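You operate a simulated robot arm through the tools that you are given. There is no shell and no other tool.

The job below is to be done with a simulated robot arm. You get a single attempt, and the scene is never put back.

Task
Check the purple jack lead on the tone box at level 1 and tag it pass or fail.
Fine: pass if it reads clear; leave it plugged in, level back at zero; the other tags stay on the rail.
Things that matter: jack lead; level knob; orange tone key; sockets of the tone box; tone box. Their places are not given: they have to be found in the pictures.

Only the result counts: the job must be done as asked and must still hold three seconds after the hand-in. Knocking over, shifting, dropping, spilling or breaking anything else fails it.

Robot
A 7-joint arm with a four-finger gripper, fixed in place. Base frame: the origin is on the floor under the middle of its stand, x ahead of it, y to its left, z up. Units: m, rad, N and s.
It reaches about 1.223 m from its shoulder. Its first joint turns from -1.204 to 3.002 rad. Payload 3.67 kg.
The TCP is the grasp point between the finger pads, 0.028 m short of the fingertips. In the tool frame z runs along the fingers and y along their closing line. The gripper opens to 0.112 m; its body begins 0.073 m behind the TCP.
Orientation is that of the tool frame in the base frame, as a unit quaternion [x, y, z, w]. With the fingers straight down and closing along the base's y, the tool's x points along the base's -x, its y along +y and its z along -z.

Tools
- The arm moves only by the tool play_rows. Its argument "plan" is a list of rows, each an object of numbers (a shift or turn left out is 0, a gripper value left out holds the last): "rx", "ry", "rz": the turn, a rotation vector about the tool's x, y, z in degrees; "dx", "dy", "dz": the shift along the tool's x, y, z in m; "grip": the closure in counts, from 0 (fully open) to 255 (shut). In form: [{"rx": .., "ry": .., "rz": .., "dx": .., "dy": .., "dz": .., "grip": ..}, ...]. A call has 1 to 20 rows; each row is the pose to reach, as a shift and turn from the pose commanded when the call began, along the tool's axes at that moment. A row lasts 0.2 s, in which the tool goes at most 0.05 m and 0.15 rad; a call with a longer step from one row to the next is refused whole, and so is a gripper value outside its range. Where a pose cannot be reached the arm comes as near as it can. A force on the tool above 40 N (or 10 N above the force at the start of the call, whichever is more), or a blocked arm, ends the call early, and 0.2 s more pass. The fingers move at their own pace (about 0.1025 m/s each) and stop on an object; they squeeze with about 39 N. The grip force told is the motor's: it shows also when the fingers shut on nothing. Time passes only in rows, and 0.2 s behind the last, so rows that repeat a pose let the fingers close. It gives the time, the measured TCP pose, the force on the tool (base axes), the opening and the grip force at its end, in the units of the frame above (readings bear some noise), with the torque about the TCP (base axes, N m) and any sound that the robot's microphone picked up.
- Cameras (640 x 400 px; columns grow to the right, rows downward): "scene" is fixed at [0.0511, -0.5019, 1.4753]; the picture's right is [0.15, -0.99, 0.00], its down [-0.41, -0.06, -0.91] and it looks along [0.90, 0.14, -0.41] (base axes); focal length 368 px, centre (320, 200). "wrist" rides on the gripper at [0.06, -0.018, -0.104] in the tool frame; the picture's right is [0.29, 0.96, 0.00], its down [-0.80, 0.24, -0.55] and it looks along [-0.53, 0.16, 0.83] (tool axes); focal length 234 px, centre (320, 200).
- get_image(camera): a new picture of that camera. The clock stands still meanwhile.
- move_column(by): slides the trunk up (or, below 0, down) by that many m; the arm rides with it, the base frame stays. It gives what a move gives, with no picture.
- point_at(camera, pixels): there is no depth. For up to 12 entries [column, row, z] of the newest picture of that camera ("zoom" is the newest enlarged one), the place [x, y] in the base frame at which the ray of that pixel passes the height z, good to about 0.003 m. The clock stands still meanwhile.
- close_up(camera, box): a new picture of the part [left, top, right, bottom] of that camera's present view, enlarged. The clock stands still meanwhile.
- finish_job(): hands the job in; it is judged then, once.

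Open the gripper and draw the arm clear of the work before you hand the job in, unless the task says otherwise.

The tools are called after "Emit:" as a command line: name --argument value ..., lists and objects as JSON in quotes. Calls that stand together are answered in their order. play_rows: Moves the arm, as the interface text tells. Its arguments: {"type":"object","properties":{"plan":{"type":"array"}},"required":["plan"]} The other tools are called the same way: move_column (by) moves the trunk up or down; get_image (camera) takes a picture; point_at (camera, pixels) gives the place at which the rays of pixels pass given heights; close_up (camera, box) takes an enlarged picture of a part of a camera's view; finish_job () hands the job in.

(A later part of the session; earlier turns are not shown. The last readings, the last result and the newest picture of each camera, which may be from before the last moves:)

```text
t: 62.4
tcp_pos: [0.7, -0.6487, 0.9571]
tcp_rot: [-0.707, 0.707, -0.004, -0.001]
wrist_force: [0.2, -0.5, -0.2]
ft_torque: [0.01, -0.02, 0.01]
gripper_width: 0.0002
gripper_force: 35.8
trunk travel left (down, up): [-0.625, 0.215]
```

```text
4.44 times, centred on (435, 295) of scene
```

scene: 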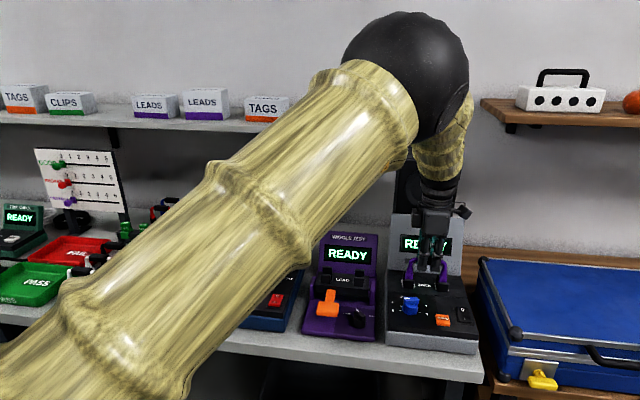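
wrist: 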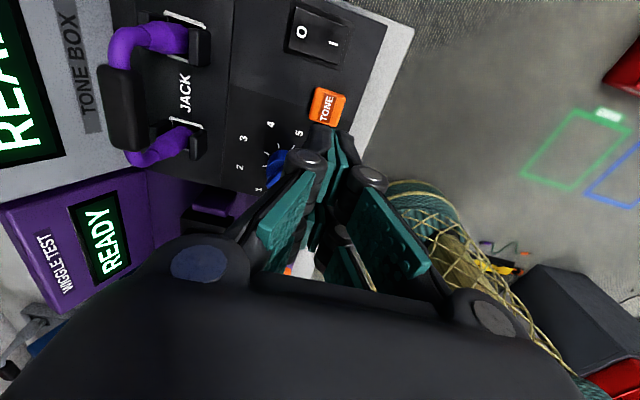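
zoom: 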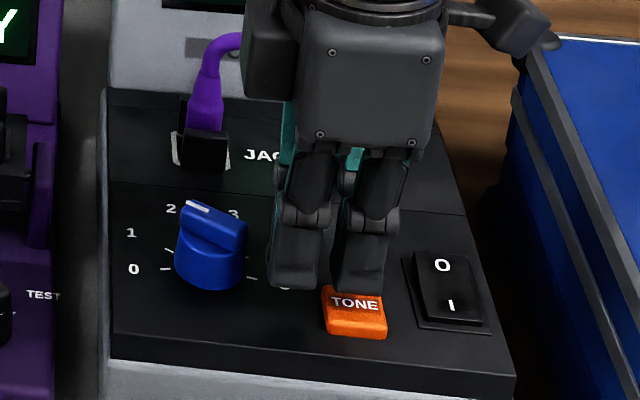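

The right finger pair is aimed at the key. I lower in 2 mm steps until the key gives, watching force and sound.

Emit:
play_rows --plan '[{"dz": 0.003}, {"dz": 0.006}, {"dz": 0.008}, {"dz": 0.01}, {"dz": 0.01}]'

Emit:
close_up --camera "scene" --box '[385, 200, 485, 340]'

```text
t: 63.6
tcp_pos: [0.6975, -0.6479, 0.9449]
tcp_rot: [0.708, -0.707, 0.004, 0.002]
wrist_force: [0.5, 0.5, -0.5]
ft_torque: [-0.02, 0.02, -0.02]
gripper_width: 0.0
gripper_force: 36.2
trunk travel left (down, up): [-0.625, 0.215]
```

```text
2.86 times, centred on (435, 270) of scene
```

zoom: 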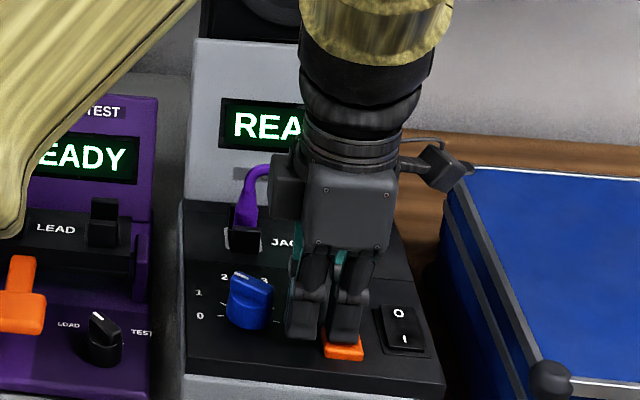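

Tips are at about 0.917 with no contact yet. I continue in 1–2 mm steps.

Emit:
play_rows --plan '[{"dz": 0.001}, {"dz": 0.002}, {"dz": 0.003}, {"dz": 0.003}]'

Emit:
get_image --camera "scene"

```text
t: 64.6
tcp_pos: [0.6982, -0.6489, 0.9433]
tcp_rot: [0.707, -0.707, 0.004, 0.002]
wrist_force: [0.4, 0.1, 0.9]
ft_torque: [0.01, 0.0, 0.0]
gripper_width: 0.0062
gripper_force: 35.5
trunk travel left (down, up): [-0.625, 0.215]
```

```text
taken
```

scene: 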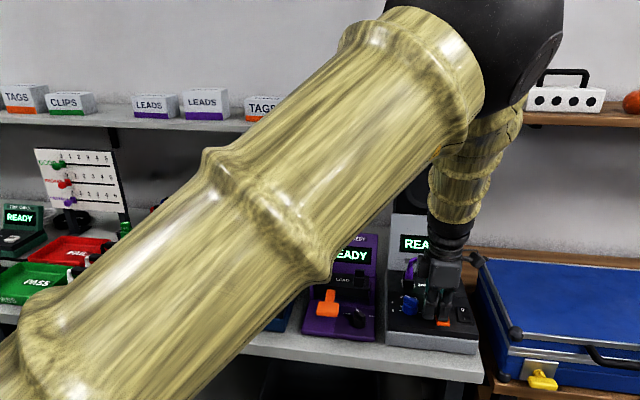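

The fingers spread 6 mm on light contact. I look at the contact from the wrist camera.

Emit:
close_up --camera "wrist" --box '[250, 60, 410, 180]'

Emit:
close_up --camera "scene" --box '[400, 270, 480, 340]'

```text
3.33 times, centred on (330, 120) of wrist
```

zoom: 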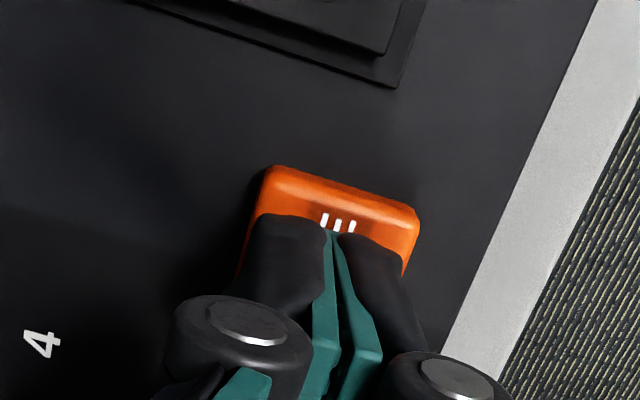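

```text
5.71 times, centred on (440, 305) of scene
```

zoom: 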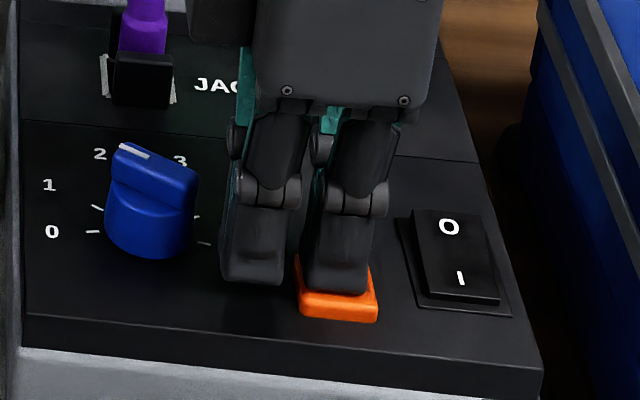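

The tips rest on the key's middle. I press on by 2–3 mm more and look at the screen.

Emit:
play_rows --plan '[{"dz": 0.001}, {"dz": 0.002}, {"dz": 0.003}, {"dz": 0.003}]'

Emit:
close_up --camera "scene" --box '[385, 210, 485, 340]'

Emit:
get_image --camera "wrist"

```text
t: 65.6
tcp_pos: [0.6989, -0.6477, 0.9414]
tcp_rot: [-0.707, 0.707, -0.004, -0.001]
wrist_force: [1.2, 0.3, 3.5]
ft_torque: [-0.06, -0.05, -0.02]
gripper_width: 0.006
gripper_force: 36.1
trunk travel left (down, up): [-0.625, 0.215]
heard: click
```

```text
3.08 times, centred on (435, 275) of scene
```

zoom: 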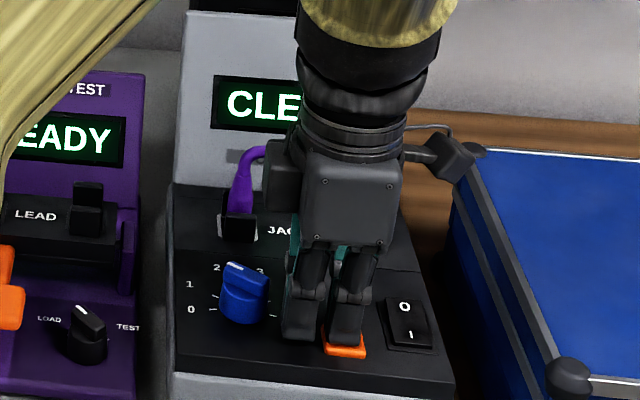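

```text
taken
```

wrist: 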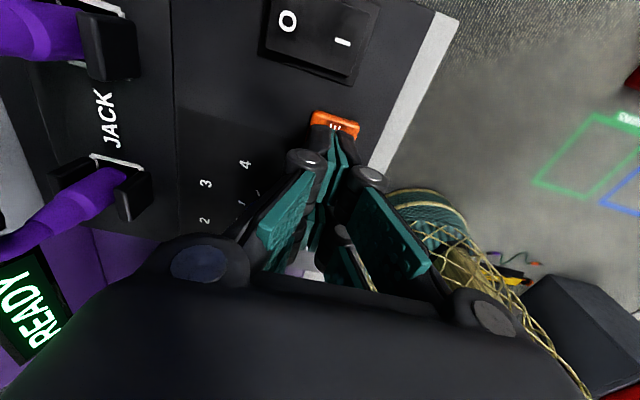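

A click was heard and the screen now starts with "CLE…". I hold a moment to see whether it stays, then lift off and read the whole screen.

Emit:
play_rows --plan '[{"dz": 0.0}, {"dz": 0.0}, {"dz": 0.0}, {"dz": 0.0}, {"dz": 0.0}]'

Emit:
close_up --camera "scene" --box '[385, 210, 485, 340]'

Emit:
play_rows --plan '[{"dz": -0.005}, {"dz": -0.015}, {"dz": -0.04}, {"dz": -0.08}, {"dz": -0.12}, {"dz": -0.15}, {"dz": -0.15}]'

Emit:
get_image --camera "wrist"

Emit:
get_image --camera "scene"

```text
t: 66.8
tcp_pos: [0.6989, -0.6481, 0.9412]
tcp_rot: [-0.707, 0.707, -0.004, -0.001]
wrist_force: [0.8, -0.9, 2.6]
ft_torque: [-0.04, -0.02, 0.05]
gripper_width: 0.0061
gripper_force: 35.9
trunk travel left (down, up): [-0.625, 0.215]
```

```text
3.08 times, centred on (435, 275) of scene
```

zoom: 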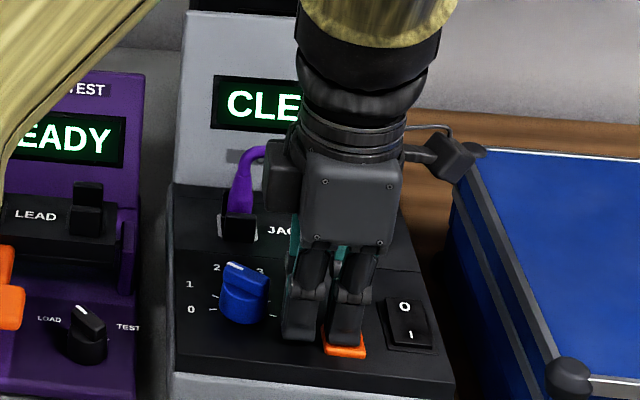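

```text
t: 68.4
tcp_pos: [0.6987, -0.6481, 1.0903]
tcp_rot: [0.707, -0.707, 0.002, 0.002]
wrist_force: [0.3, -0.3, 0.2]
ft_torque: [0.01, 0.02, 0.02]
gripper_width: 0.0001
gripper_force: 35.8
trunk travel left (down, up): [-0.625, 0.215]
```

```text
taken
```

wrist: 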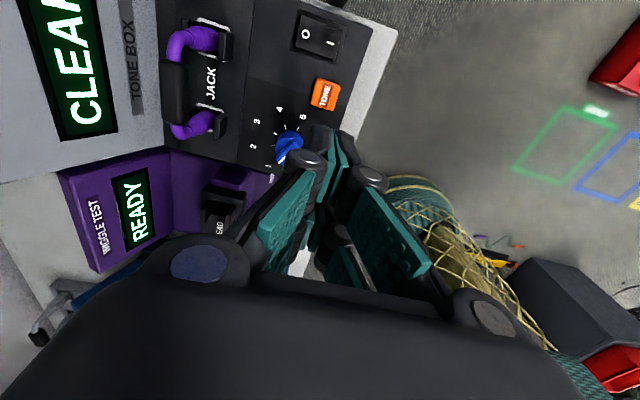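

```text
taken
```

scene: 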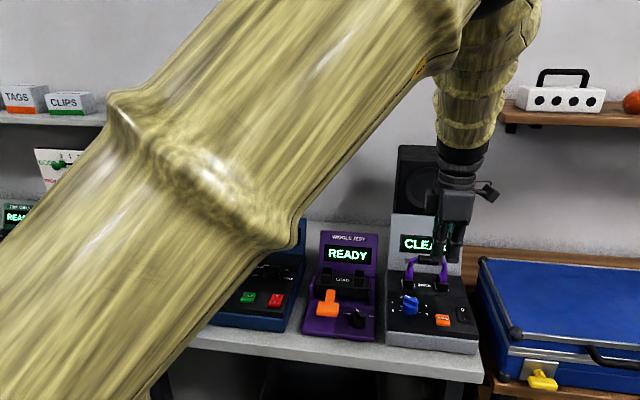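

The screen reads CLEAR (and stays), so the verdict is pass. Now I set the level back to zero: I go above the knob, turned 30° to match the bar at level 1, fingers open 35 mm, and lower to TCP z≈0.99.

Emit:
play_rows --plan '[{"rz": 6, "dx": -0.01, "dy": -0.005, "grip": 176}, {"rz": 12, "dx": -0.02, "dy": -0.01, "grip": 176}, {"rz": 18, "dx": -0.03, "dy": -0.015, "grip": 176}, {"rz": 24, "dx": -0.042, "dy": -0.02, "grip": 176}, {"rz": 30, "dx": -0.0521, "dy": -0.0228, "grip": 176}, {"rz": 30, "dx": -0.0521, "dy": -0.0228, "dz": 0.03}, {"rz": 30, "dx": -0.0521, "dy": -0.0228, "dz": 0.065}, {"rz": 30, "dx": -0.0521, "dy": -0.0228, "dz": 0.09}, {"rz": 30, "dx": -0.0521, "dy": -0.0228, "dz": 0.098}, {"rz": 30, "dx": -0.0521, "dy": -0.0228, "dz": 0.098}]'

Emit:
close_up --camera "wrist" --box '[260, 90, 388, 190]'

Emit:
close_up --camera "scene" --box '[380, 210, 480, 330]'

```text
t: 70.6
tcp_pos: [0.7221, -0.5941, 0.9925]
tcp_rot: [-0.5, 0.866, -0.004, 0.001]
wrist_force: [0.2, -0.8, -0.3]
ft_torque: [0.0, 0.01, 0.03]
gripper_width: 0.0346
gripper_force: 0.1
trunk travel left (down, up): [-0.625, 0.215]
```

```text
4.00 times, centred on (324, 140) of wrist
```

zoom: 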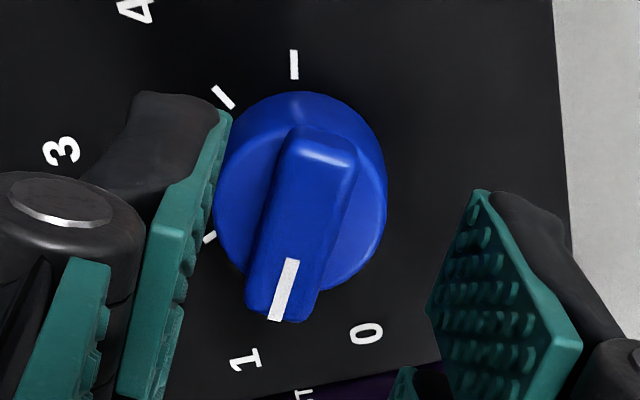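

```text
3.33 times, centred on (430, 270) of scene
```

zoom: 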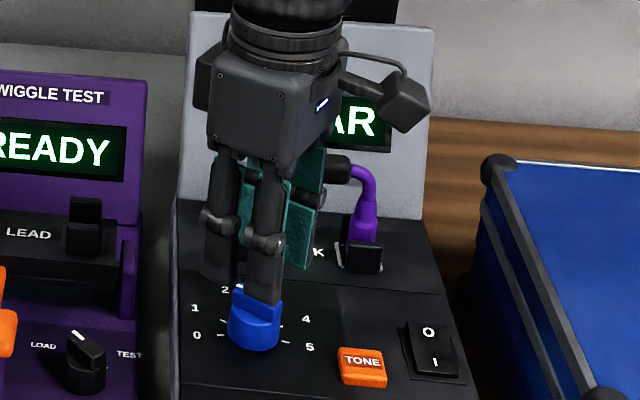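

The fingers straddle the bar, centred across it; the screen still ends "…AR". I shift 3 mm along the bar toward its middle, lower to TCP z≈0.969 and close on it.

Emit:
play_rows --plan '[{"dx": 0.003, "dz": 0.007}, {"dx": 0.003, "dz": 0.014}, {"dx": 0.003, "dz": 0.021}, {"dx": 0.003, "dz": 0.023}, {"dx": 0.003, "dz": 0.023, "grip": 205}, {"dx": 0.003, "dz": 0.023, "grip": 216}, {"dx": 0.003, "dz": 0.023, "grip": 224}, {"dx": 0.003, "dz": 0.023, "grip": 229}, {"dx": 0.003, "dz": 0.023, "grip": 229}]'

```text
t: 72.6
tcp_pos: [0.7207, -0.5972, 0.9684]
tcp_rot: [-0.5, 0.866, -0.003, 0.0]
wrist_force: [4.8, -4.3, 1.7]
ft_torque: [-0.06, -0.18, -0.02]
gripper_width: 0.0146
gripper_force: 2.9
trunk travel left (down, up): [-0.625, 0.215]
```

One side touches first (about 6 N along the closing line). I shift 1.2 mm that way to centre, then finish closing.

Emit:
play_rows --plan '[{"dy": -0.0006}, {"dy": -0.0012}, {"dy": -0.0012, "grip": 232}, {"dy": -0.0012, "grip": 234}, {"dy": -0.0012, "grip": 240}]'

```text
t: 73.8
tcp_pos: [0.7219, -0.5992, 0.9684]
tcp_rot: [-0.5, 0.866, -0.003, 0.0]
wrist_force: [-0.3, 1.2, -0.8]
ft_torque: [-0.03, 0.14, -0.01]
gripper_width: 0.0131
gripper_force: 45.1
trunk travel left (down, up): [-0.625, 0.215]
```

Now centred with no side load at (0.722,-0.599). I turn it back counter-clockwise by 40°.

Emit:
play_rows --plan '[{"rz": -5}, {"rz": -10}, {"rz": -15}, {"rz": -20}, {"rz": -20}]'

```text
t: 75.0
tcp_pos: [0.7216, -0.5989, 0.9686]
tcp_rot: [-0.644, 0.765, -0.003, -0.001]
wrist_force: [3.6, -2.1, -1.5]
ft_torque: [0.36, -0.17, 0.0]
gripper_width: 0.013
gripper_force: 45.0
trunk travel left (down, up): [-0.625, 0.215]
```

Halfway with only a small side load. I turn the other 20°.

Emit:
play_rows --plan '[{"rz": -5}, {"rz": -10}, {"rz": -15}, {"rz": -20}, {"rz": -20}]'

```text
t: 76.2
tcp_pos: [0.7223, -0.599, 0.9694]
tcp_rot: [0.767, -0.642, 0.003, 0.002]
wrist_force: [8.6, -3.1, 0.3]
ft_torque: [-1.01, -0.41, -0.07]
gripper_width: 0.0127
gripper_force: 45.4
trunk travel left (down, up): [-0.625, 0.215]
```

At 0 orientation with 8.6 N side load. I ease 2 mm toward +x, then open and rise to check the pointer.

Emit:
play_rows --plan '[{"dy": -0.001}, {"dy": -0.0018}, {"dy": -0.0018}, {"dy": -0.0018, "grip": 220}, {"dy": -0.0018, "grip": 200}, {"dy": -0.0018, "grip": 176}, {"dy": -0.0018, "grip": 176}]'

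Emit:
play_rows --plan '[{"dz": -0.01}, {"dz": -0.03}, {"dz": -0.06}, {"dz": -0.09}, {"dz": -0.12}, {"dz": -0.12, "dx": -0.03}, {"dz": -0.12, "dx": -0.035}, {"dz": -0.12, "dx": -0.035}]'

Emit:
get_image --camera "wrist"

Emit:
close_up --camera "wrist" --box '[260, 30, 388, 130]'

Emit:
close_up --camera "scene" --box '[380, 200, 490, 340]'

```text
t: 77.8
tcp_pos: [0.7232, -0.5988, 0.9693]
tcp_rot: [0.765, -0.644, 0.003, 0.002]
wrist_force: [-0.1, -0.3, 0.6]
ft_torque: [-0.01, 0.01, -0.02]
gripper_width: 0.0346
gripper_force: 0.1
trunk travel left (down, up): [-0.625, 0.215]
```

```text
t: 79.6
tcp_pos: [0.716, -0.5637, 1.0893]
tcp_rot: [0.766, -0.643, 0.004, 0.001]
wrist_force: [0.3, -0.3, 0.2]
ft_torque: [-0.01, 0.0, -0.01]
gripper_width: 0.0344
gripper_force: 0.1
trunk travel left (down, up): [-0.625, 0.215]
```

```text
taken
```

wrist: 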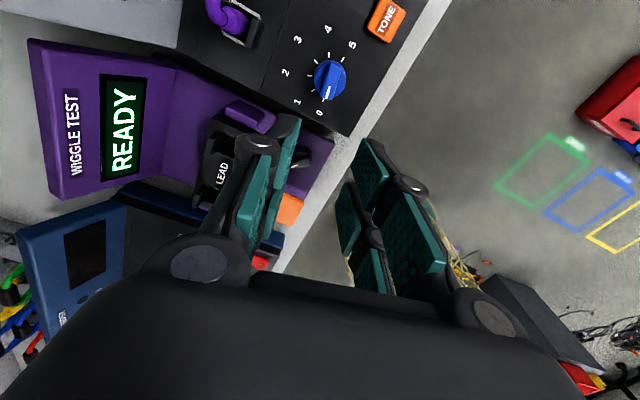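

```text
4.00 times, centred on (324, 80) of wrist
```

zoom: 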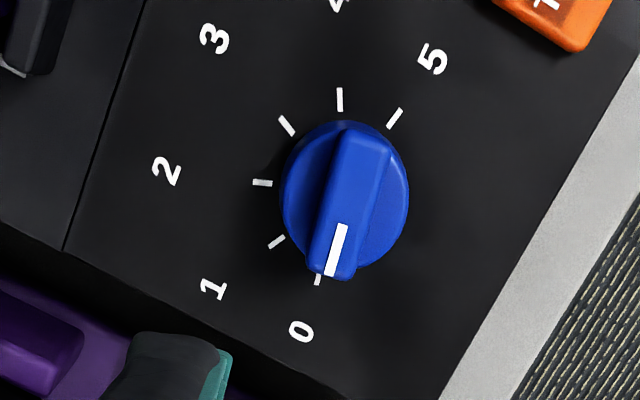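

```text
2.86 times, centred on (435, 270) of scene
```

zoom: 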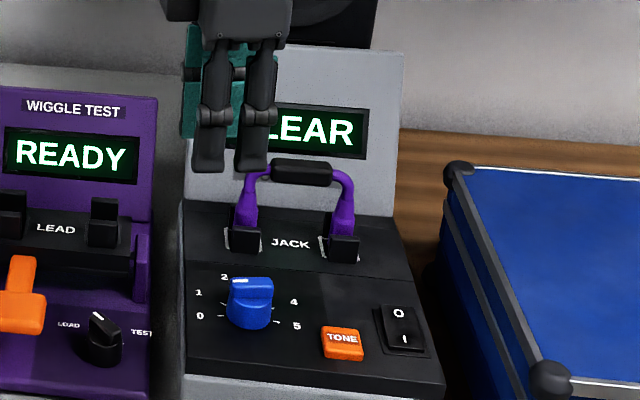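

CLEAR is fully readable, and the knob mark lies along the 0 tick. I check the bar angle numerically.

Emit:
point_at --camera "wrist" --pixels '[[335.25, 63.5, 0.95], [335.25, 63.5, 0.95], [335.25, 63.5, 0.95], [335.25, 63.5, 0.95], [326.6, 98.75, 0.95], [326.6, 98.75, 0.95], [326.6, 98.75, 0.95], [326.6, 98.75, 0.95], [329.6, 86.5, 0.95], [329.6, 86.5, 0.95]]'

Emit:
close_up --camera "wrist" --box '[300, 50, 364, 114]'

```text
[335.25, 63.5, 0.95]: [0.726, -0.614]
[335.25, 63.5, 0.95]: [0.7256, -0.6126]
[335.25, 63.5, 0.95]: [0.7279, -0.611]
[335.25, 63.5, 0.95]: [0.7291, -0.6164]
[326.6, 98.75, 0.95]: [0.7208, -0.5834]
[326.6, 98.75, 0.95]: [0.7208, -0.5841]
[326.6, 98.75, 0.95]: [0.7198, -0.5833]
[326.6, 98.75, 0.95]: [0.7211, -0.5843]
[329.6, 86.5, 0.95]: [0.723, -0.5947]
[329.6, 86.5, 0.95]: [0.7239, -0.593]
```

```text
6.25 times, centred on (332, 82) of wrist
```

zoom: 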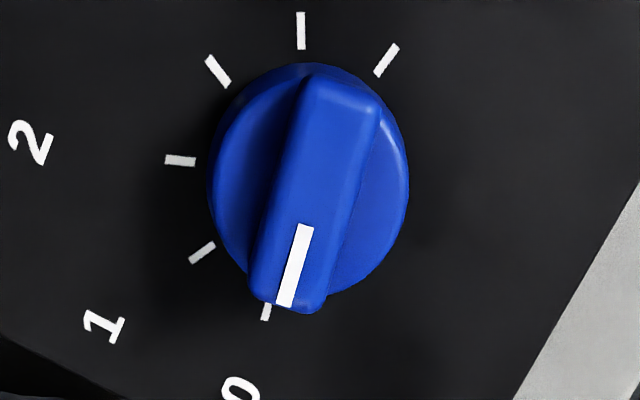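

The bar is back at the same 12° as at the start, so the level is at zero. Now the PASS tag: I query the bench/wall line and rail tags in the scene to plan the approach.

Emit:
get_image --camera "scene"

Emit:
point_at --camera "scene" --pixels '[[340, 218, 0.83], [145, 232, 0.95], [125, 230, 0.95], [165, 234, 0.95], [184, 236, 0.95], [200, 130, 1.2], [200, 130, 1.25], [200, 130, 1.3], [165, 212, 0.95]]'

```text
taken
```

scene: 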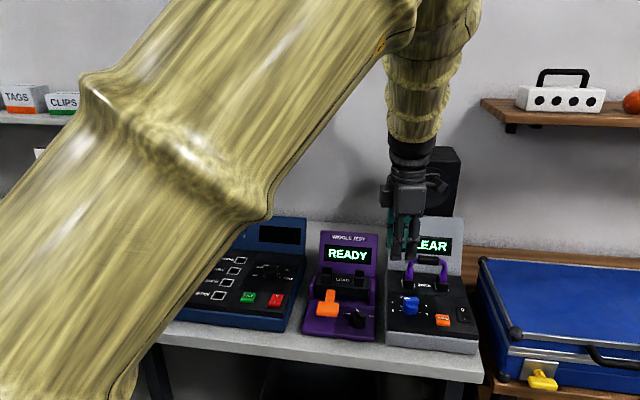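

```text
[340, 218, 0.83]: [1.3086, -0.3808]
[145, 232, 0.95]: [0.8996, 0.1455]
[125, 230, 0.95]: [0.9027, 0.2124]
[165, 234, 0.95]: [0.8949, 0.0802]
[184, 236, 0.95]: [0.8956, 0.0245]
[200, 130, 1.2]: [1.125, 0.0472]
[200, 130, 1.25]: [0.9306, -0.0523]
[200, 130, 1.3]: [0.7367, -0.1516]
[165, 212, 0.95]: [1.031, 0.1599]
```

The wall is at x≈1.31 and the shelf edge well beyond 1.1, so working at x≈0.9 is free. I raise and carry the empty hand over to look at the tags on the rail.

Emit:
play_rows --plan '[{"dz": -0.04, "rz": 5}, {"dz": -0.08, "rz": 10}, {"dz": -0.08, "rz": 10, "dx": -0.0439, "dy": -0.01345}, {"dz": -0.08, "rz": 10, "dx": -0.0878, "dy": -0.0269}, {"dz": -0.08, "rz": 10, "dx": -0.1317, "dy": -0.0403}, {"dz": -0.08, "rz": 10, "dx": -0.1757, "dy": -0.0538}, {"dz": -0.08, "rz": 10, "dx": -0.2196, "dy": -0.0672}, {"dz": -0.08, "rz": 10, "dx": -0.2635, "dy": -0.0807}, {"dz": -0.08, "rz": 10, "dx": -0.3074, "dy": -0.0941}, {"dz": -0.08, "rz": 10, "dx": -0.3514, "dy": -0.1076}, {"dz": -0.08, "rz": 10, "dx": -0.3953, "dy": -0.121}, {"dz": -0.08, "rz": 10, "dx": -0.4392, "dy": -0.1345}, {"dz": -0.08, "rz": 10, "dx": -0.4831, "dy": -0.1479}, {"dz": -0.08, "rz": 10, "dx": -0.527, "dy": -0.1614}, {"dz": -0.08, "rz": 10, "dx": -0.571, "dy": -0.1748}, {"dz": -0.08, "rz": 10, "dx": -0.6149, "dy": -0.1883}, {"dz": -0.08, "rz": 10, "dx": -0.6588, "dy": -0.2017}, {"dz": -0.08, "rz": 10, "dx": -0.6588, "dy": -0.2017}]'

Emit:
get_image --camera "wrist"

Emit:
get_image --camera "scene"

```text
t: 83.4
tcp_pos: [0.8021, 0.1197, 1.1644]
tcp_rot: [-0.706, 0.708, -0.003, -0.001]
wrist_force: [0.4, -0.3, 1.2]
ft_torque: [0.02, 0.0, 0.01]
gripper_width: 0.0345
gripper_force: 0.1
trunk travel left (down, up): [-0.625, 0.215]
```

```text
taken
```

wrist: 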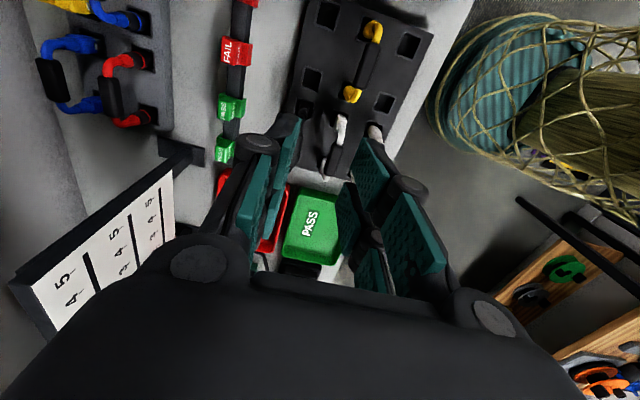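

```text
taken
```

scene: 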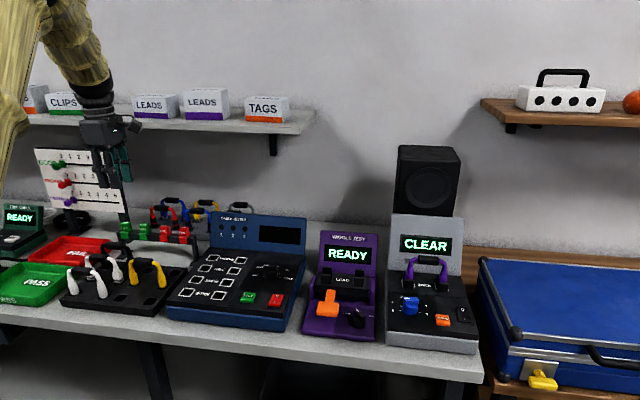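

The scene shows CLEAR with the lead plugged in. The tags are at wrist (230,50)–(225,150); I enlarge them in both cameras.

Emit:
close_up --camera "wrist" --box '[170, 60, 298, 180]'

Emit:
close_up --camera "scene" --box '[110, 205, 206, 265]'

Emit:
close_up --camera "wrist" --box '[170, 0, 298, 80]'

```text
3.33 times, centred on (234, 120) of wrist
```

zoom: 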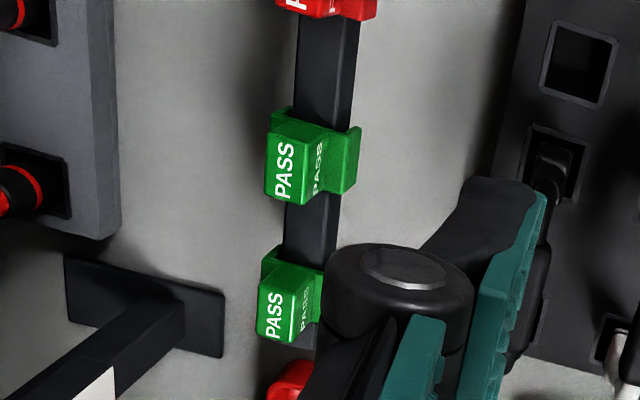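

```text
6.67 times, centred on (158, 235) of scene
```

zoom: 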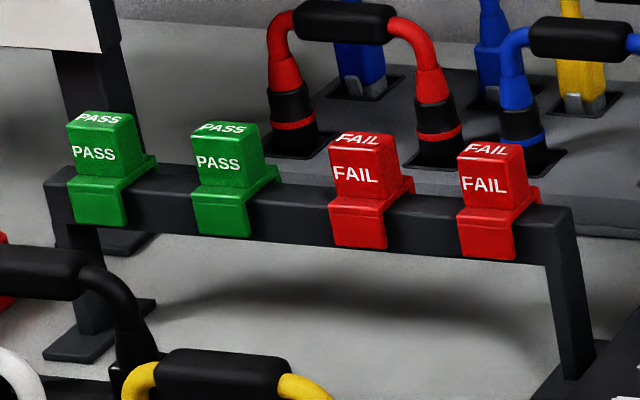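

```text
5.00 times, centred on (234, 40) of wrist
```

zoom: 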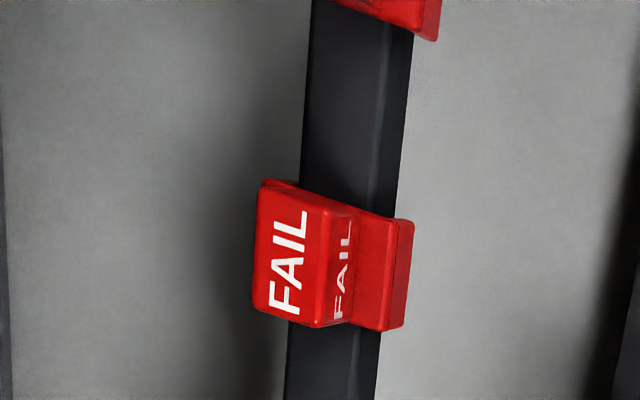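

The tags are saddles over the rail with a labelled block on top. I triangulate the right PASS tag's block top (wrist (224.1,111.6), scene (143.75,224.5)) and some of its edges.

Emit:
point_at --camera "wrist" --pixels '[[224.1, 111.6, 0.94], [224.1, 111.6, 0.94], [224.1, 111.6, 0.94], [224.1, 111.6, 0.98], [224.1, 111.6, 0.98], [224.1, 111.6, 0.98]]'

Emit:
point_at --camera "scene" --pixels '[[143.75, 224.5, 0.94], [143.75, 224.5, 0.94], [143.75, 224.5, 0.94], [143.75, 224.5, 0.98], [143.75, 224.5, 0.98], [143.75, 224.5, 0.98]]'

Emit:
close_up --camera "wrist" --box '[200, 85, 264, 135]'

Emit:
close_up --camera "scene" --box '[130, 215, 162, 245]'

```text
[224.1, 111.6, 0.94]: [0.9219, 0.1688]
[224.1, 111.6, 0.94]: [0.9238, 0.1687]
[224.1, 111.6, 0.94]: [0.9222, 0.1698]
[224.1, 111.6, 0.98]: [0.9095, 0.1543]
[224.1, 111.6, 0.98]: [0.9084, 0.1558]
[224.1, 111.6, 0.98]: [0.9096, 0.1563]
```

```text
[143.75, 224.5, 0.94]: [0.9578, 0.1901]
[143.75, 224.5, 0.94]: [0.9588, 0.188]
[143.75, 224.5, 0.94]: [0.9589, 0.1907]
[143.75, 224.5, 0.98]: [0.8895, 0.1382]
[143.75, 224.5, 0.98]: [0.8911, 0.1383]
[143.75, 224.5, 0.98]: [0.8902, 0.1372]
```

```text
8.00 times, centred on (232, 110) of wrist
```

zoom: 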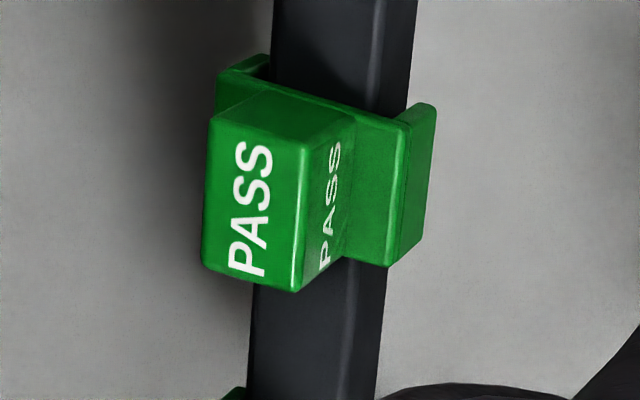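

```text
13.33 times, centred on (146, 230) of scene
```

zoom: 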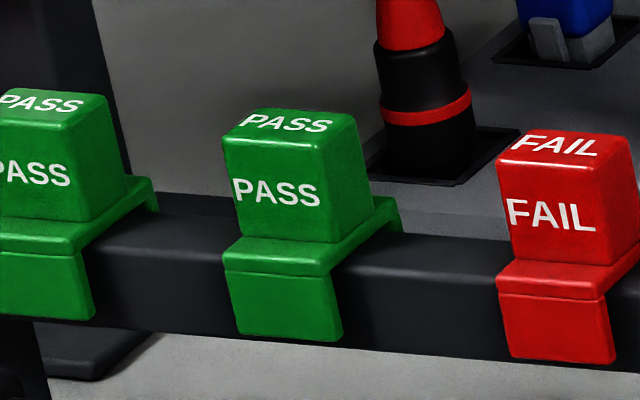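

The PASS block top is at about (0.914,0.161,0.964), roughly 15 mm thick in x, 22 mm wide in y. I move above it at TCP z≈1.07 and re-check.

Emit:
play_rows --plan '[{"dx": -0.014, "dy": -0.038}, {"dx": -0.028, "dy": -0.076}, {"dx": -0.041, "dy": -0.112}, {"dx": -0.041, "dy": -0.112, "dz": 0.03}, {"dx": -0.041, "dy": -0.112, "dz": 0.06}, {"dx": -0.041, "dy": -0.112, "dz": 0.09}, {"dx": -0.041, "dy": -0.112, "dz": 0.09}]'

Emit:
get_image --camera "wrist"

Emit:
close_up --camera "wrist" --box '[256, 50, 384, 150]'

Emit:
close_up --camera "scene" --box '[90, 170, 210, 270]'

```text
t: 85.0
tcp_pos: [0.9129, 0.1619, 1.0742]
tcp_rot: [0.707, -0.707, 0.003, 0.001]
wrist_force: [1.3, 0.8, 0.1]
ft_torque: [-0.02, 0.04, 0.0]
gripper_width: 0.0346
gripper_force: 0.1
trunk travel left (down, up): [-0.625, 0.215]
```

```text
taken
```

wrist: 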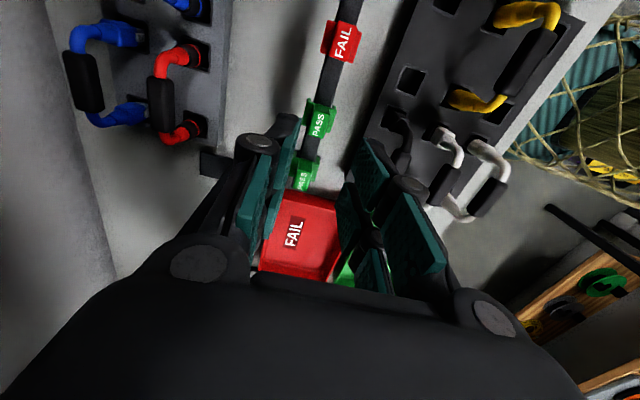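

```text
4.00 times, centred on (320, 100) of wrist
```

zoom: 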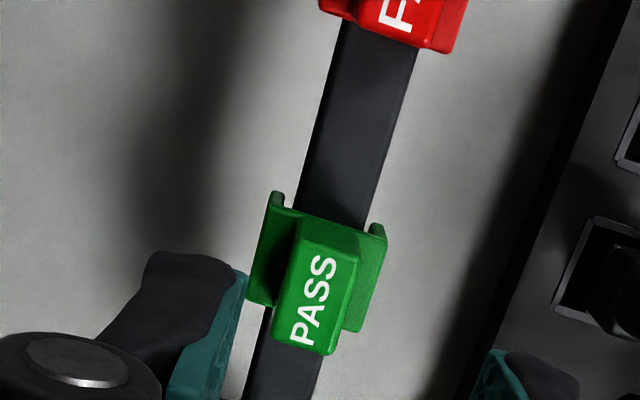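

```text
4.00 times, centred on (150, 220) of scene
```

zoom: 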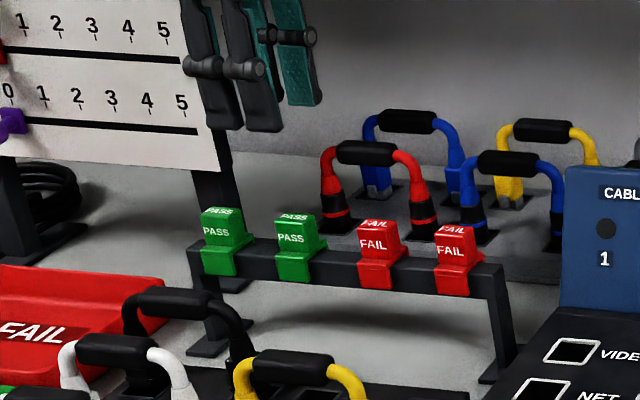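

The block is between the fingers, aligned in x and about 2–3 mm off in y. I shift 2 mm and descend to TCP z≈0.977, tips just above the saddle cap.

Emit:
play_rows --plan '[{"dx": 0.002, "dz": 0.03}, {"dx": 0.002, "dz": 0.06}, {"dx": 0.002, "dz": 0.075}, {"dx": 0.002, "dz": 0.075}]'

Emit:
close_up --camera "wrist" --box '[250, 80, 410, 200]'

Emit:
close_up --camera "scene" --box '[110, 190, 190, 260]'

```text
t: 86.0
tcp_pos: [0.9124, 0.1586, 0.9999]
tcp_rot: [-0.707, 0.707, -0.004, -0.001]
wrist_force: [-0.6, 0.5, -0.4]
ft_torque: [-0.01, 0.03, 0.02]
gripper_width: 0.0347
gripper_force: 0.0
trunk travel left (down, up): [-0.625, 0.215]
```

```text
3.33 times, centred on (330, 140) of wrist
```

zoom: 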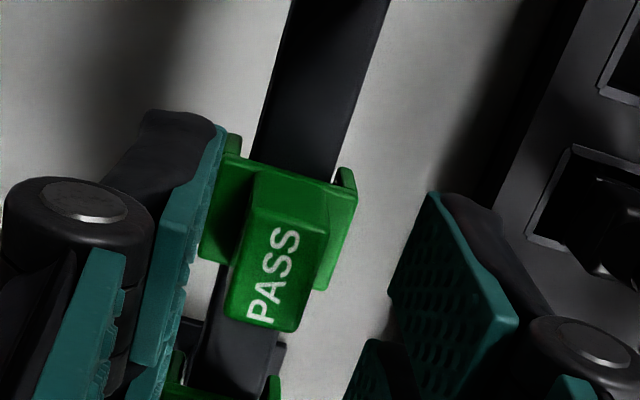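

```text
5.71 times, centred on (150, 225) of scene
```

zoom: 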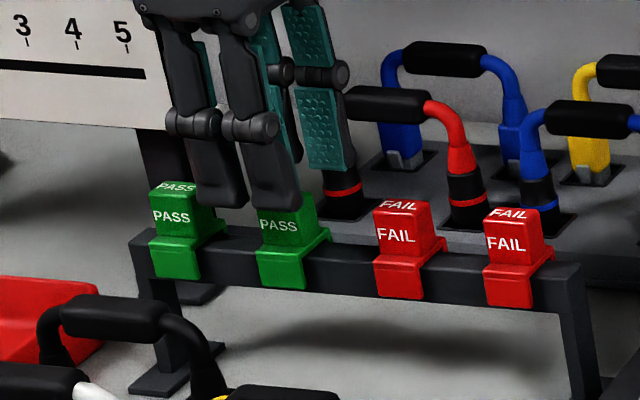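

Everything is aligned, with the red lead behind well clear of the rear fingers. I go down the last 23 mm.

Emit:
play_rows --plan '[{"dz": 0.008}, {"dz": 0.016}, {"dz": 0.022}, {"dz": 0.023}, {"dz": 0.023}]'

Emit:
close_up --camera "wrist" --box '[250, 80, 410, 200]'

Emit:
close_up --camera "scene" --box '[110, 190, 190, 260]'

```text
t: 87.2
tcp_pos: [0.9133, 0.1587, 0.9756]
tcp_rot: [-0.707, 0.707, -0.004, -0.001]
wrist_force: [0.7, 0.1, -0.4]
ft_torque: [0.02, 0.04, 0.02]
gripper_width: 0.0349
gripper_force: 0.1
trunk travel left (down, up): [-0.625, 0.215]
```

```text
3.33 times, centred on (330, 140) of wrist
```

zoom: 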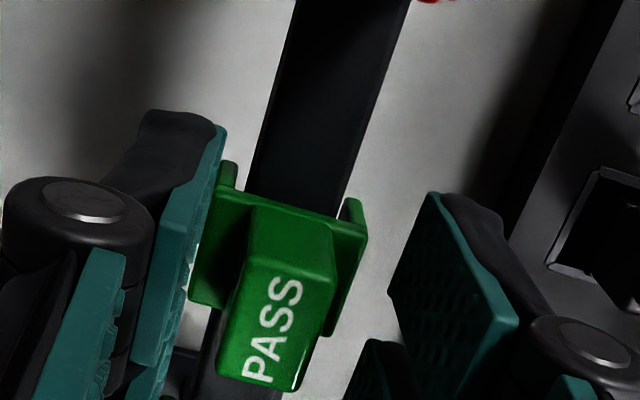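

```text
5.71 times, centred on (150, 225) of scene
```

zoom: 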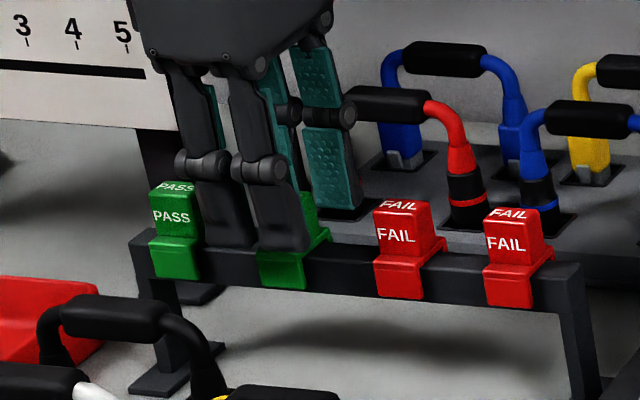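

The pads are beside the block with the tips above the saddle. I close in steps, checking for side load.

Emit:
play_rows --plan '[{"grip": 200}, {"grip": 210}, {"grip": 214}, {"grip": 214}]'

Emit:
play_rows --plan '[{"grip": 217}, {"grip": 220}, {"grip": 220}]'

```text
t: 88.2
tcp_pos: [0.9128, 0.158, 0.9772]
tcp_rot: [-0.707, 0.707, -0.003, -0.001]
wrist_force: [-0.5, 0.2, -0.9]
ft_torque: [0.01, -0.02, 0.0]
gripper_width: 0.0181
gripper_force: 0.1
trunk travel left (down, up): [-0.625, 0.215]
```

```text
t: 89.0
tcp_pos: [0.9135, 0.1591, 0.9768]
tcp_rot: [0.707, -0.707, 0.003, 0.002]
wrist_force: [-0.7, 0.3, -0.1]
ft_torque: [0.02, -0.01, -0.02]
gripper_width: 0.016
gripper_force: 0.5
trunk travel left (down, up): [-0.625, 0.215]
```

Contact begins at 16 mm with negligible side load. I close fully.

Emit:
play_rows --plan '[{"grip": 226}, {"grip": 235}, {"grip": 250}, {"grip": 255}]'

Emit:
close_up --camera "scene" --box '[110, 190, 190, 260]'

```text
t: 90.0
tcp_pos: [0.9134, 0.1589, 0.9765]
tcp_rot: [-0.707, 0.708, -0.004, -0.001]
wrist_force: [0.2, 0.1, 0.0]
ft_torque: [0.01, 0.01, 0.0]
gripper_width: 0.0149
gripper_force: 39.2
trunk travel left (down, up): [-0.625, 0.215]
```

```text
5.71 times, centred on (150, 225) of scene
```

zoom: 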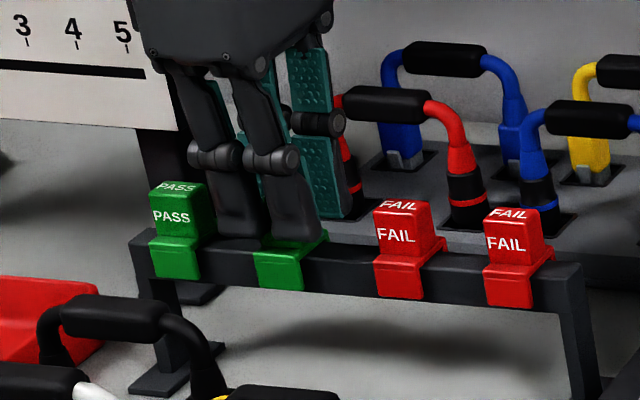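

The PASS tag's block is held (15 mm, 39 N). I lift it straight up off the rail slowly.

Emit:
play_rows --plan '[{"dz": -0.005}, {"dz": -0.012}, {"dz": -0.02}, {"dz": -0.035}, {"dz": -0.06}, {"dz": -0.09}, {"dz": -0.12}, {"dz": -0.12}]'

Emit:
get_image --camera "wrist"

Emit:
close_up --camera "scene" --box '[90, 140, 210, 270]'

```text
t: 91.8
tcp_pos: [0.9133, 0.1606, 1.0945]
tcp_rot: [-0.707, 0.708, -0.003, -0.002]
wrist_force: [-0.1, 0.3, -0.1]
ft_torque: [0.0, -0.02, -0.02]
gripper_width: 0.0148
gripper_force: 39.0
trunk travel left (down, up): [-0.625, 0.215]
```

```text
taken
```

wrist: 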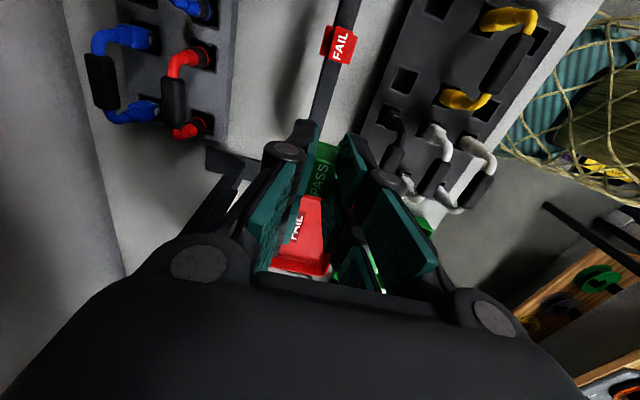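

```text
3.08 times, centred on (150, 205) of scene
```

zoom: 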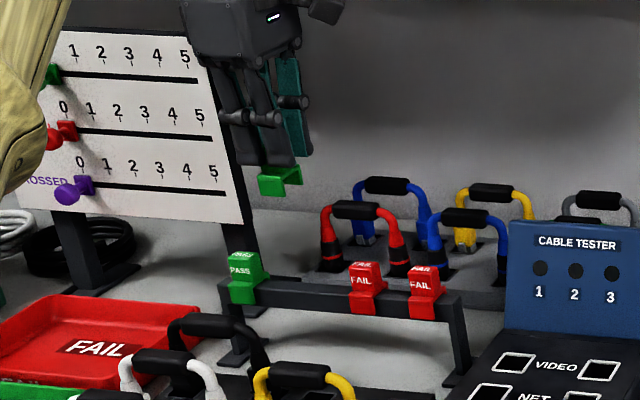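

The PASS tag is off the rail; the other three tags are undisturbed. I carry it back across to the tone box at z≈1.17.

Emit:
play_rows --plan '[{"dz": -0.04, "dy": 0.02}, {"dz": -0.0755, "dy": 0.05}, {"dz": -0.0755, "dx": 0.0471, "dy": 0.0543}, {"dz": -0.0755, "dx": 0.0942, "dy": 0.0586}, {"dz": -0.0755, "dx": 0.1413, "dy": 0.0629}, {"dz": -0.0755, "dx": 0.1884, "dy": 0.0672}, {"dz": -0.0755, "dx": 0.2355, "dy": 0.0715}, {"dz": -0.0755, "dx": 0.2826, "dy": 0.0758}, {"dz": -0.0755, "dx": 0.3297, "dy": 0.0801}, {"dz": -0.0755, "dx": 0.3768, "dy": 0.0844}, {"dz": -0.0755, "dx": 0.4239, "dy": 0.0887}, {"dz": -0.0755, "dx": 0.471, "dy": 0.093}, {"dz": -0.0755, "dx": 0.5181, "dy": 0.0973}, {"dz": -0.0755, "dx": 0.5652, "dy": 0.1016}, {"dz": -0.0755, "dx": 0.6123, "dy": 0.1059}, {"dz": -0.0755, "dx": 0.6594, "dy": 0.1102}, {"dz": -0.0755, "dx": 0.7065, "dy": 0.1145}, {"dz": -0.0755, "dx": 0.7536, "dy": 0.1188}, {"dz": -0.0755, "dx": 0.8006, "dy": 0.1233}, {"dz": -0.0755, "dx": 0.8006, "dy": 0.1233}]'

Emit:
get_image --camera "wrist"

Emit:
close_up --camera "scene" --box '[380, 150, 490, 310]'

```text
t: 96.0
tcp_pos: [0.7897, -0.6395, 1.1774]
tcp_rot: [0.708, -0.707, 0.004, 0.001]
wrist_force: [0.0, -0.1, -0.7]
ft_torque: [-0.04, 0.02, 0.01]
gripper_width: 0.0149
gripper_force: 39.4
trunk travel left (down, up): [-0.625, 0.215]
```

```text
taken
```

wrist: 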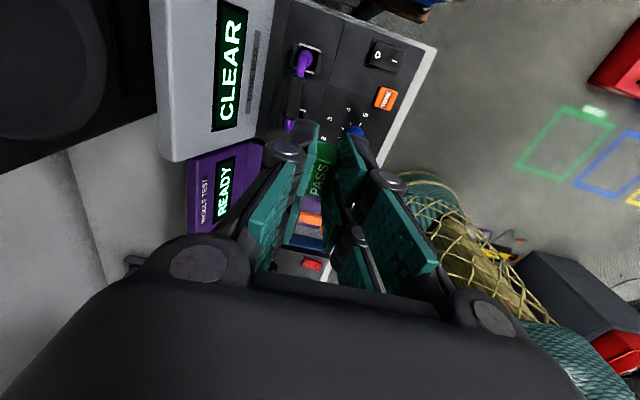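

```text
2.50 times, centred on (435, 230) of scene
```

zoom: 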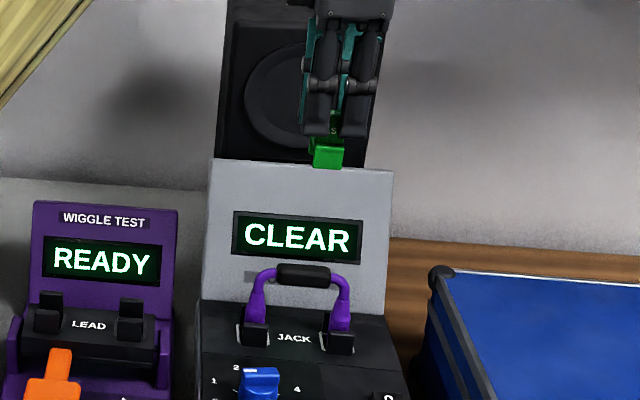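

The tag hangs level below the fingers and the screen still shows CLEAR. I measure the plugged lead's handle from here before placing the tag.

Emit:
close_up --camera "wrist" --box '[240, 30, 368, 150]'

```text
3.33 times, centred on (304, 90) of wrist
```

zoom: 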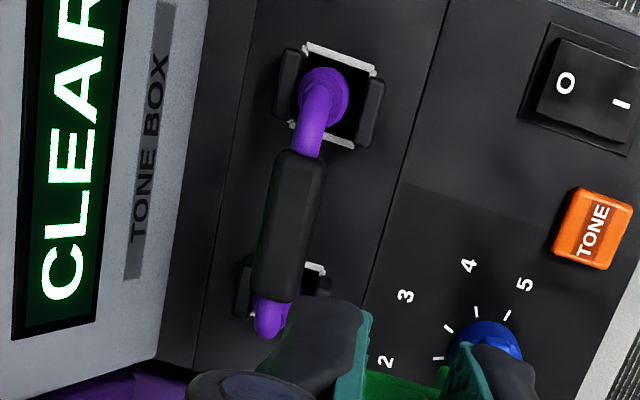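

The handle centre is at wrist (294.4,98.1). I average its place at handle height.

Emit:
point_at --camera "wrist" --pixels '[[294.4, 98.1, 0.986], [294.4, 98.1, 0.986], [294.4, 98.1, 0.986], [294.4, 98.1, 0.986], [294.4, 98.1, 0.986], [298.6, 77.4, 0.986], [298.6, 77.4, 0.986], [298.6, 77.4, 0.986], [290.8, 118.8, 0.986], [290.8, 118.8, 0.986], [290.8, 118.8, 0.986]]'

```text
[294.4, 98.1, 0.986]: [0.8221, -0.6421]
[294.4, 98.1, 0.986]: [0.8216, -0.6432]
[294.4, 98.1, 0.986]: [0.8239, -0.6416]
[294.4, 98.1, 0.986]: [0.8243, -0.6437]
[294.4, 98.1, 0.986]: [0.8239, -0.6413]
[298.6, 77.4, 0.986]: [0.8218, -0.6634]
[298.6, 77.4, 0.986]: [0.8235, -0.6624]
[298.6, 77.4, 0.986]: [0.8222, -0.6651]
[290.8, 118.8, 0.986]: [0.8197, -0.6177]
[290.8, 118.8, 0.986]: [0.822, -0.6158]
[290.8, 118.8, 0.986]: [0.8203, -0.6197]
```

The handle is at (0.8225,-0.6415), matching where it was released. I move the tag over it and lower to TCP z≈1.07.

Emit:
play_rows --plan '[{"dx": 0.001, "dy": -0.017}, {"dx": 0.0015, "dy": -0.0325}, {"dx": 0.0015, "dy": -0.0325, "dz": 0.03}, {"dx": 0.0015, "dy": -0.0325, "dz": 0.06}, {"dx": 0.0015, "dy": -0.0325, "dz": 0.085}, {"dx": 0.0015, "dy": -0.0325, "dz": 0.105}, {"dx": 0.0015, "dy": -0.0325, "dz": 0.105}, {"dx": 0.0015, "dy": -0.0325, "dz": 0.105}]'

Emit:
close_up --camera "wrist" --box '[256, 60, 384, 180]'

Emit:
close_up --camera "scene" --box '[390, 210, 470, 300]'

```text
t: 97.8
tcp_pos: [0.822, -0.6434, 1.0704]
tcp_rot: [0.708, -0.706, 0.004, 0.001]
wrist_force: [0.6, 0.0, -0.3]
ft_torque: [0.02, 0.01, -0.01]
gripper_width: 0.0149
gripper_force: 38.7
trunk travel left (down, up): [-0.625, 0.215]
```

```text
3.33 times, centred on (320, 120) of wrist
```

zoom: 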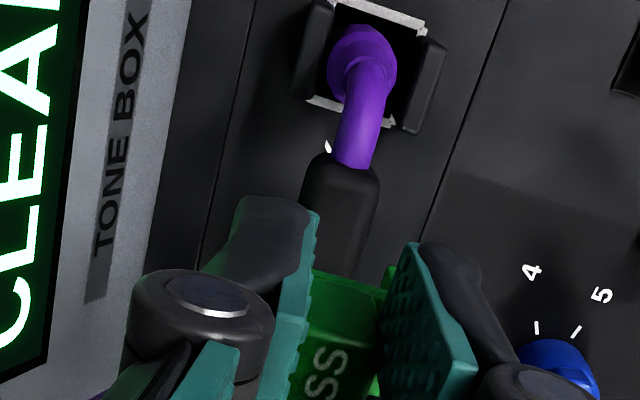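

```text
4.44 times, centred on (430, 255) of scene
```

zoom: 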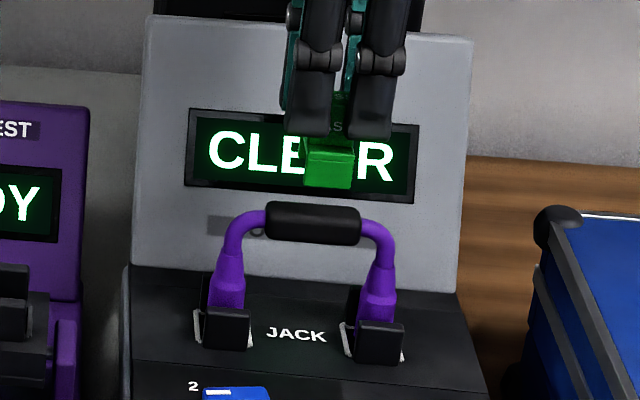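

The tag is aligned over the handle in x and about 3 mm right of its middle. I nudge 2 mm left and lower to TCP z≈1.042.

Emit:
play_rows --plan '[{"dx": -0.002, "dz": 0.01}, {"dx": -0.002, "dz": 0.02}, {"dx": -0.002, "dz": 0.028}, {"dx": -0.002, "dz": 0.028}]'

Emit:
close_up --camera "wrist" --box '[256, 60, 384, 180]'

Emit:
close_up --camera "scene" --box '[400, 225, 464, 281]'

```text
t: 98.8
tcp_pos: [0.8211, -0.641, 1.0441]
tcp_rot: [0.707, -0.707, 0.003, 0.001]
wrist_force: [0.7, 0.5, -1.3]
ft_torque: [0.03, 0.01, 0.0]
gripper_width: 0.015
gripper_force: 39.4
trunk travel left (down, up): [-0.625, 0.215]
```

```text
3.33 times, centred on (320, 120) of wrist
```

zoom: 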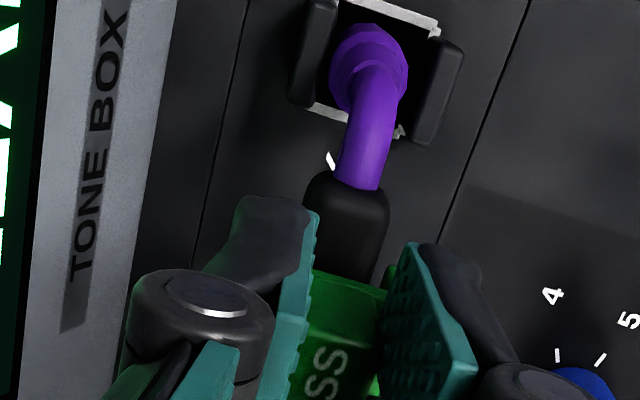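

```text
7.14 times, centred on (432, 253) of scene
```

zoom: 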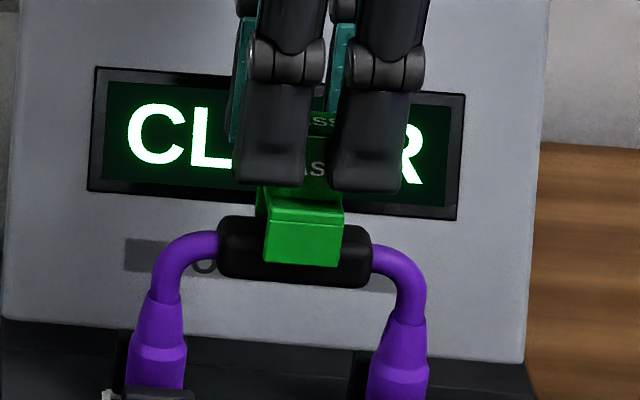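

The skirts are just above the handle, well centred in both directions. I lower in small steps so they straddle it, watching forces.

Emit:
play_rows --plan '[{"dz": 0.003}, {"dz": 0.006}, {"dz": 0.009}, {"dz": 0.009}]'

Emit:
close_up --camera "scene" --box '[400, 225, 464, 281]'

```text
t: 99.8
tcp_pos: [0.8212, -0.641, 1.0355]
tcp_rot: [0.707, -0.707, 0.004, 0.001]
wrist_force: [-0.4, 0.5, 0.0]
ft_torque: [0.03, 0.0, -0.01]
gripper_width: 0.0147
gripper_force: 38.7
trunk travel left (down, up): [-0.625, 0.215]
```

```text
7.14 times, centred on (432, 253) of scene
```

zoom: 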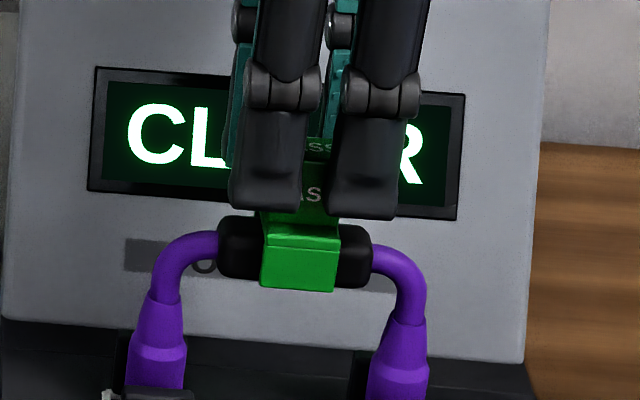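

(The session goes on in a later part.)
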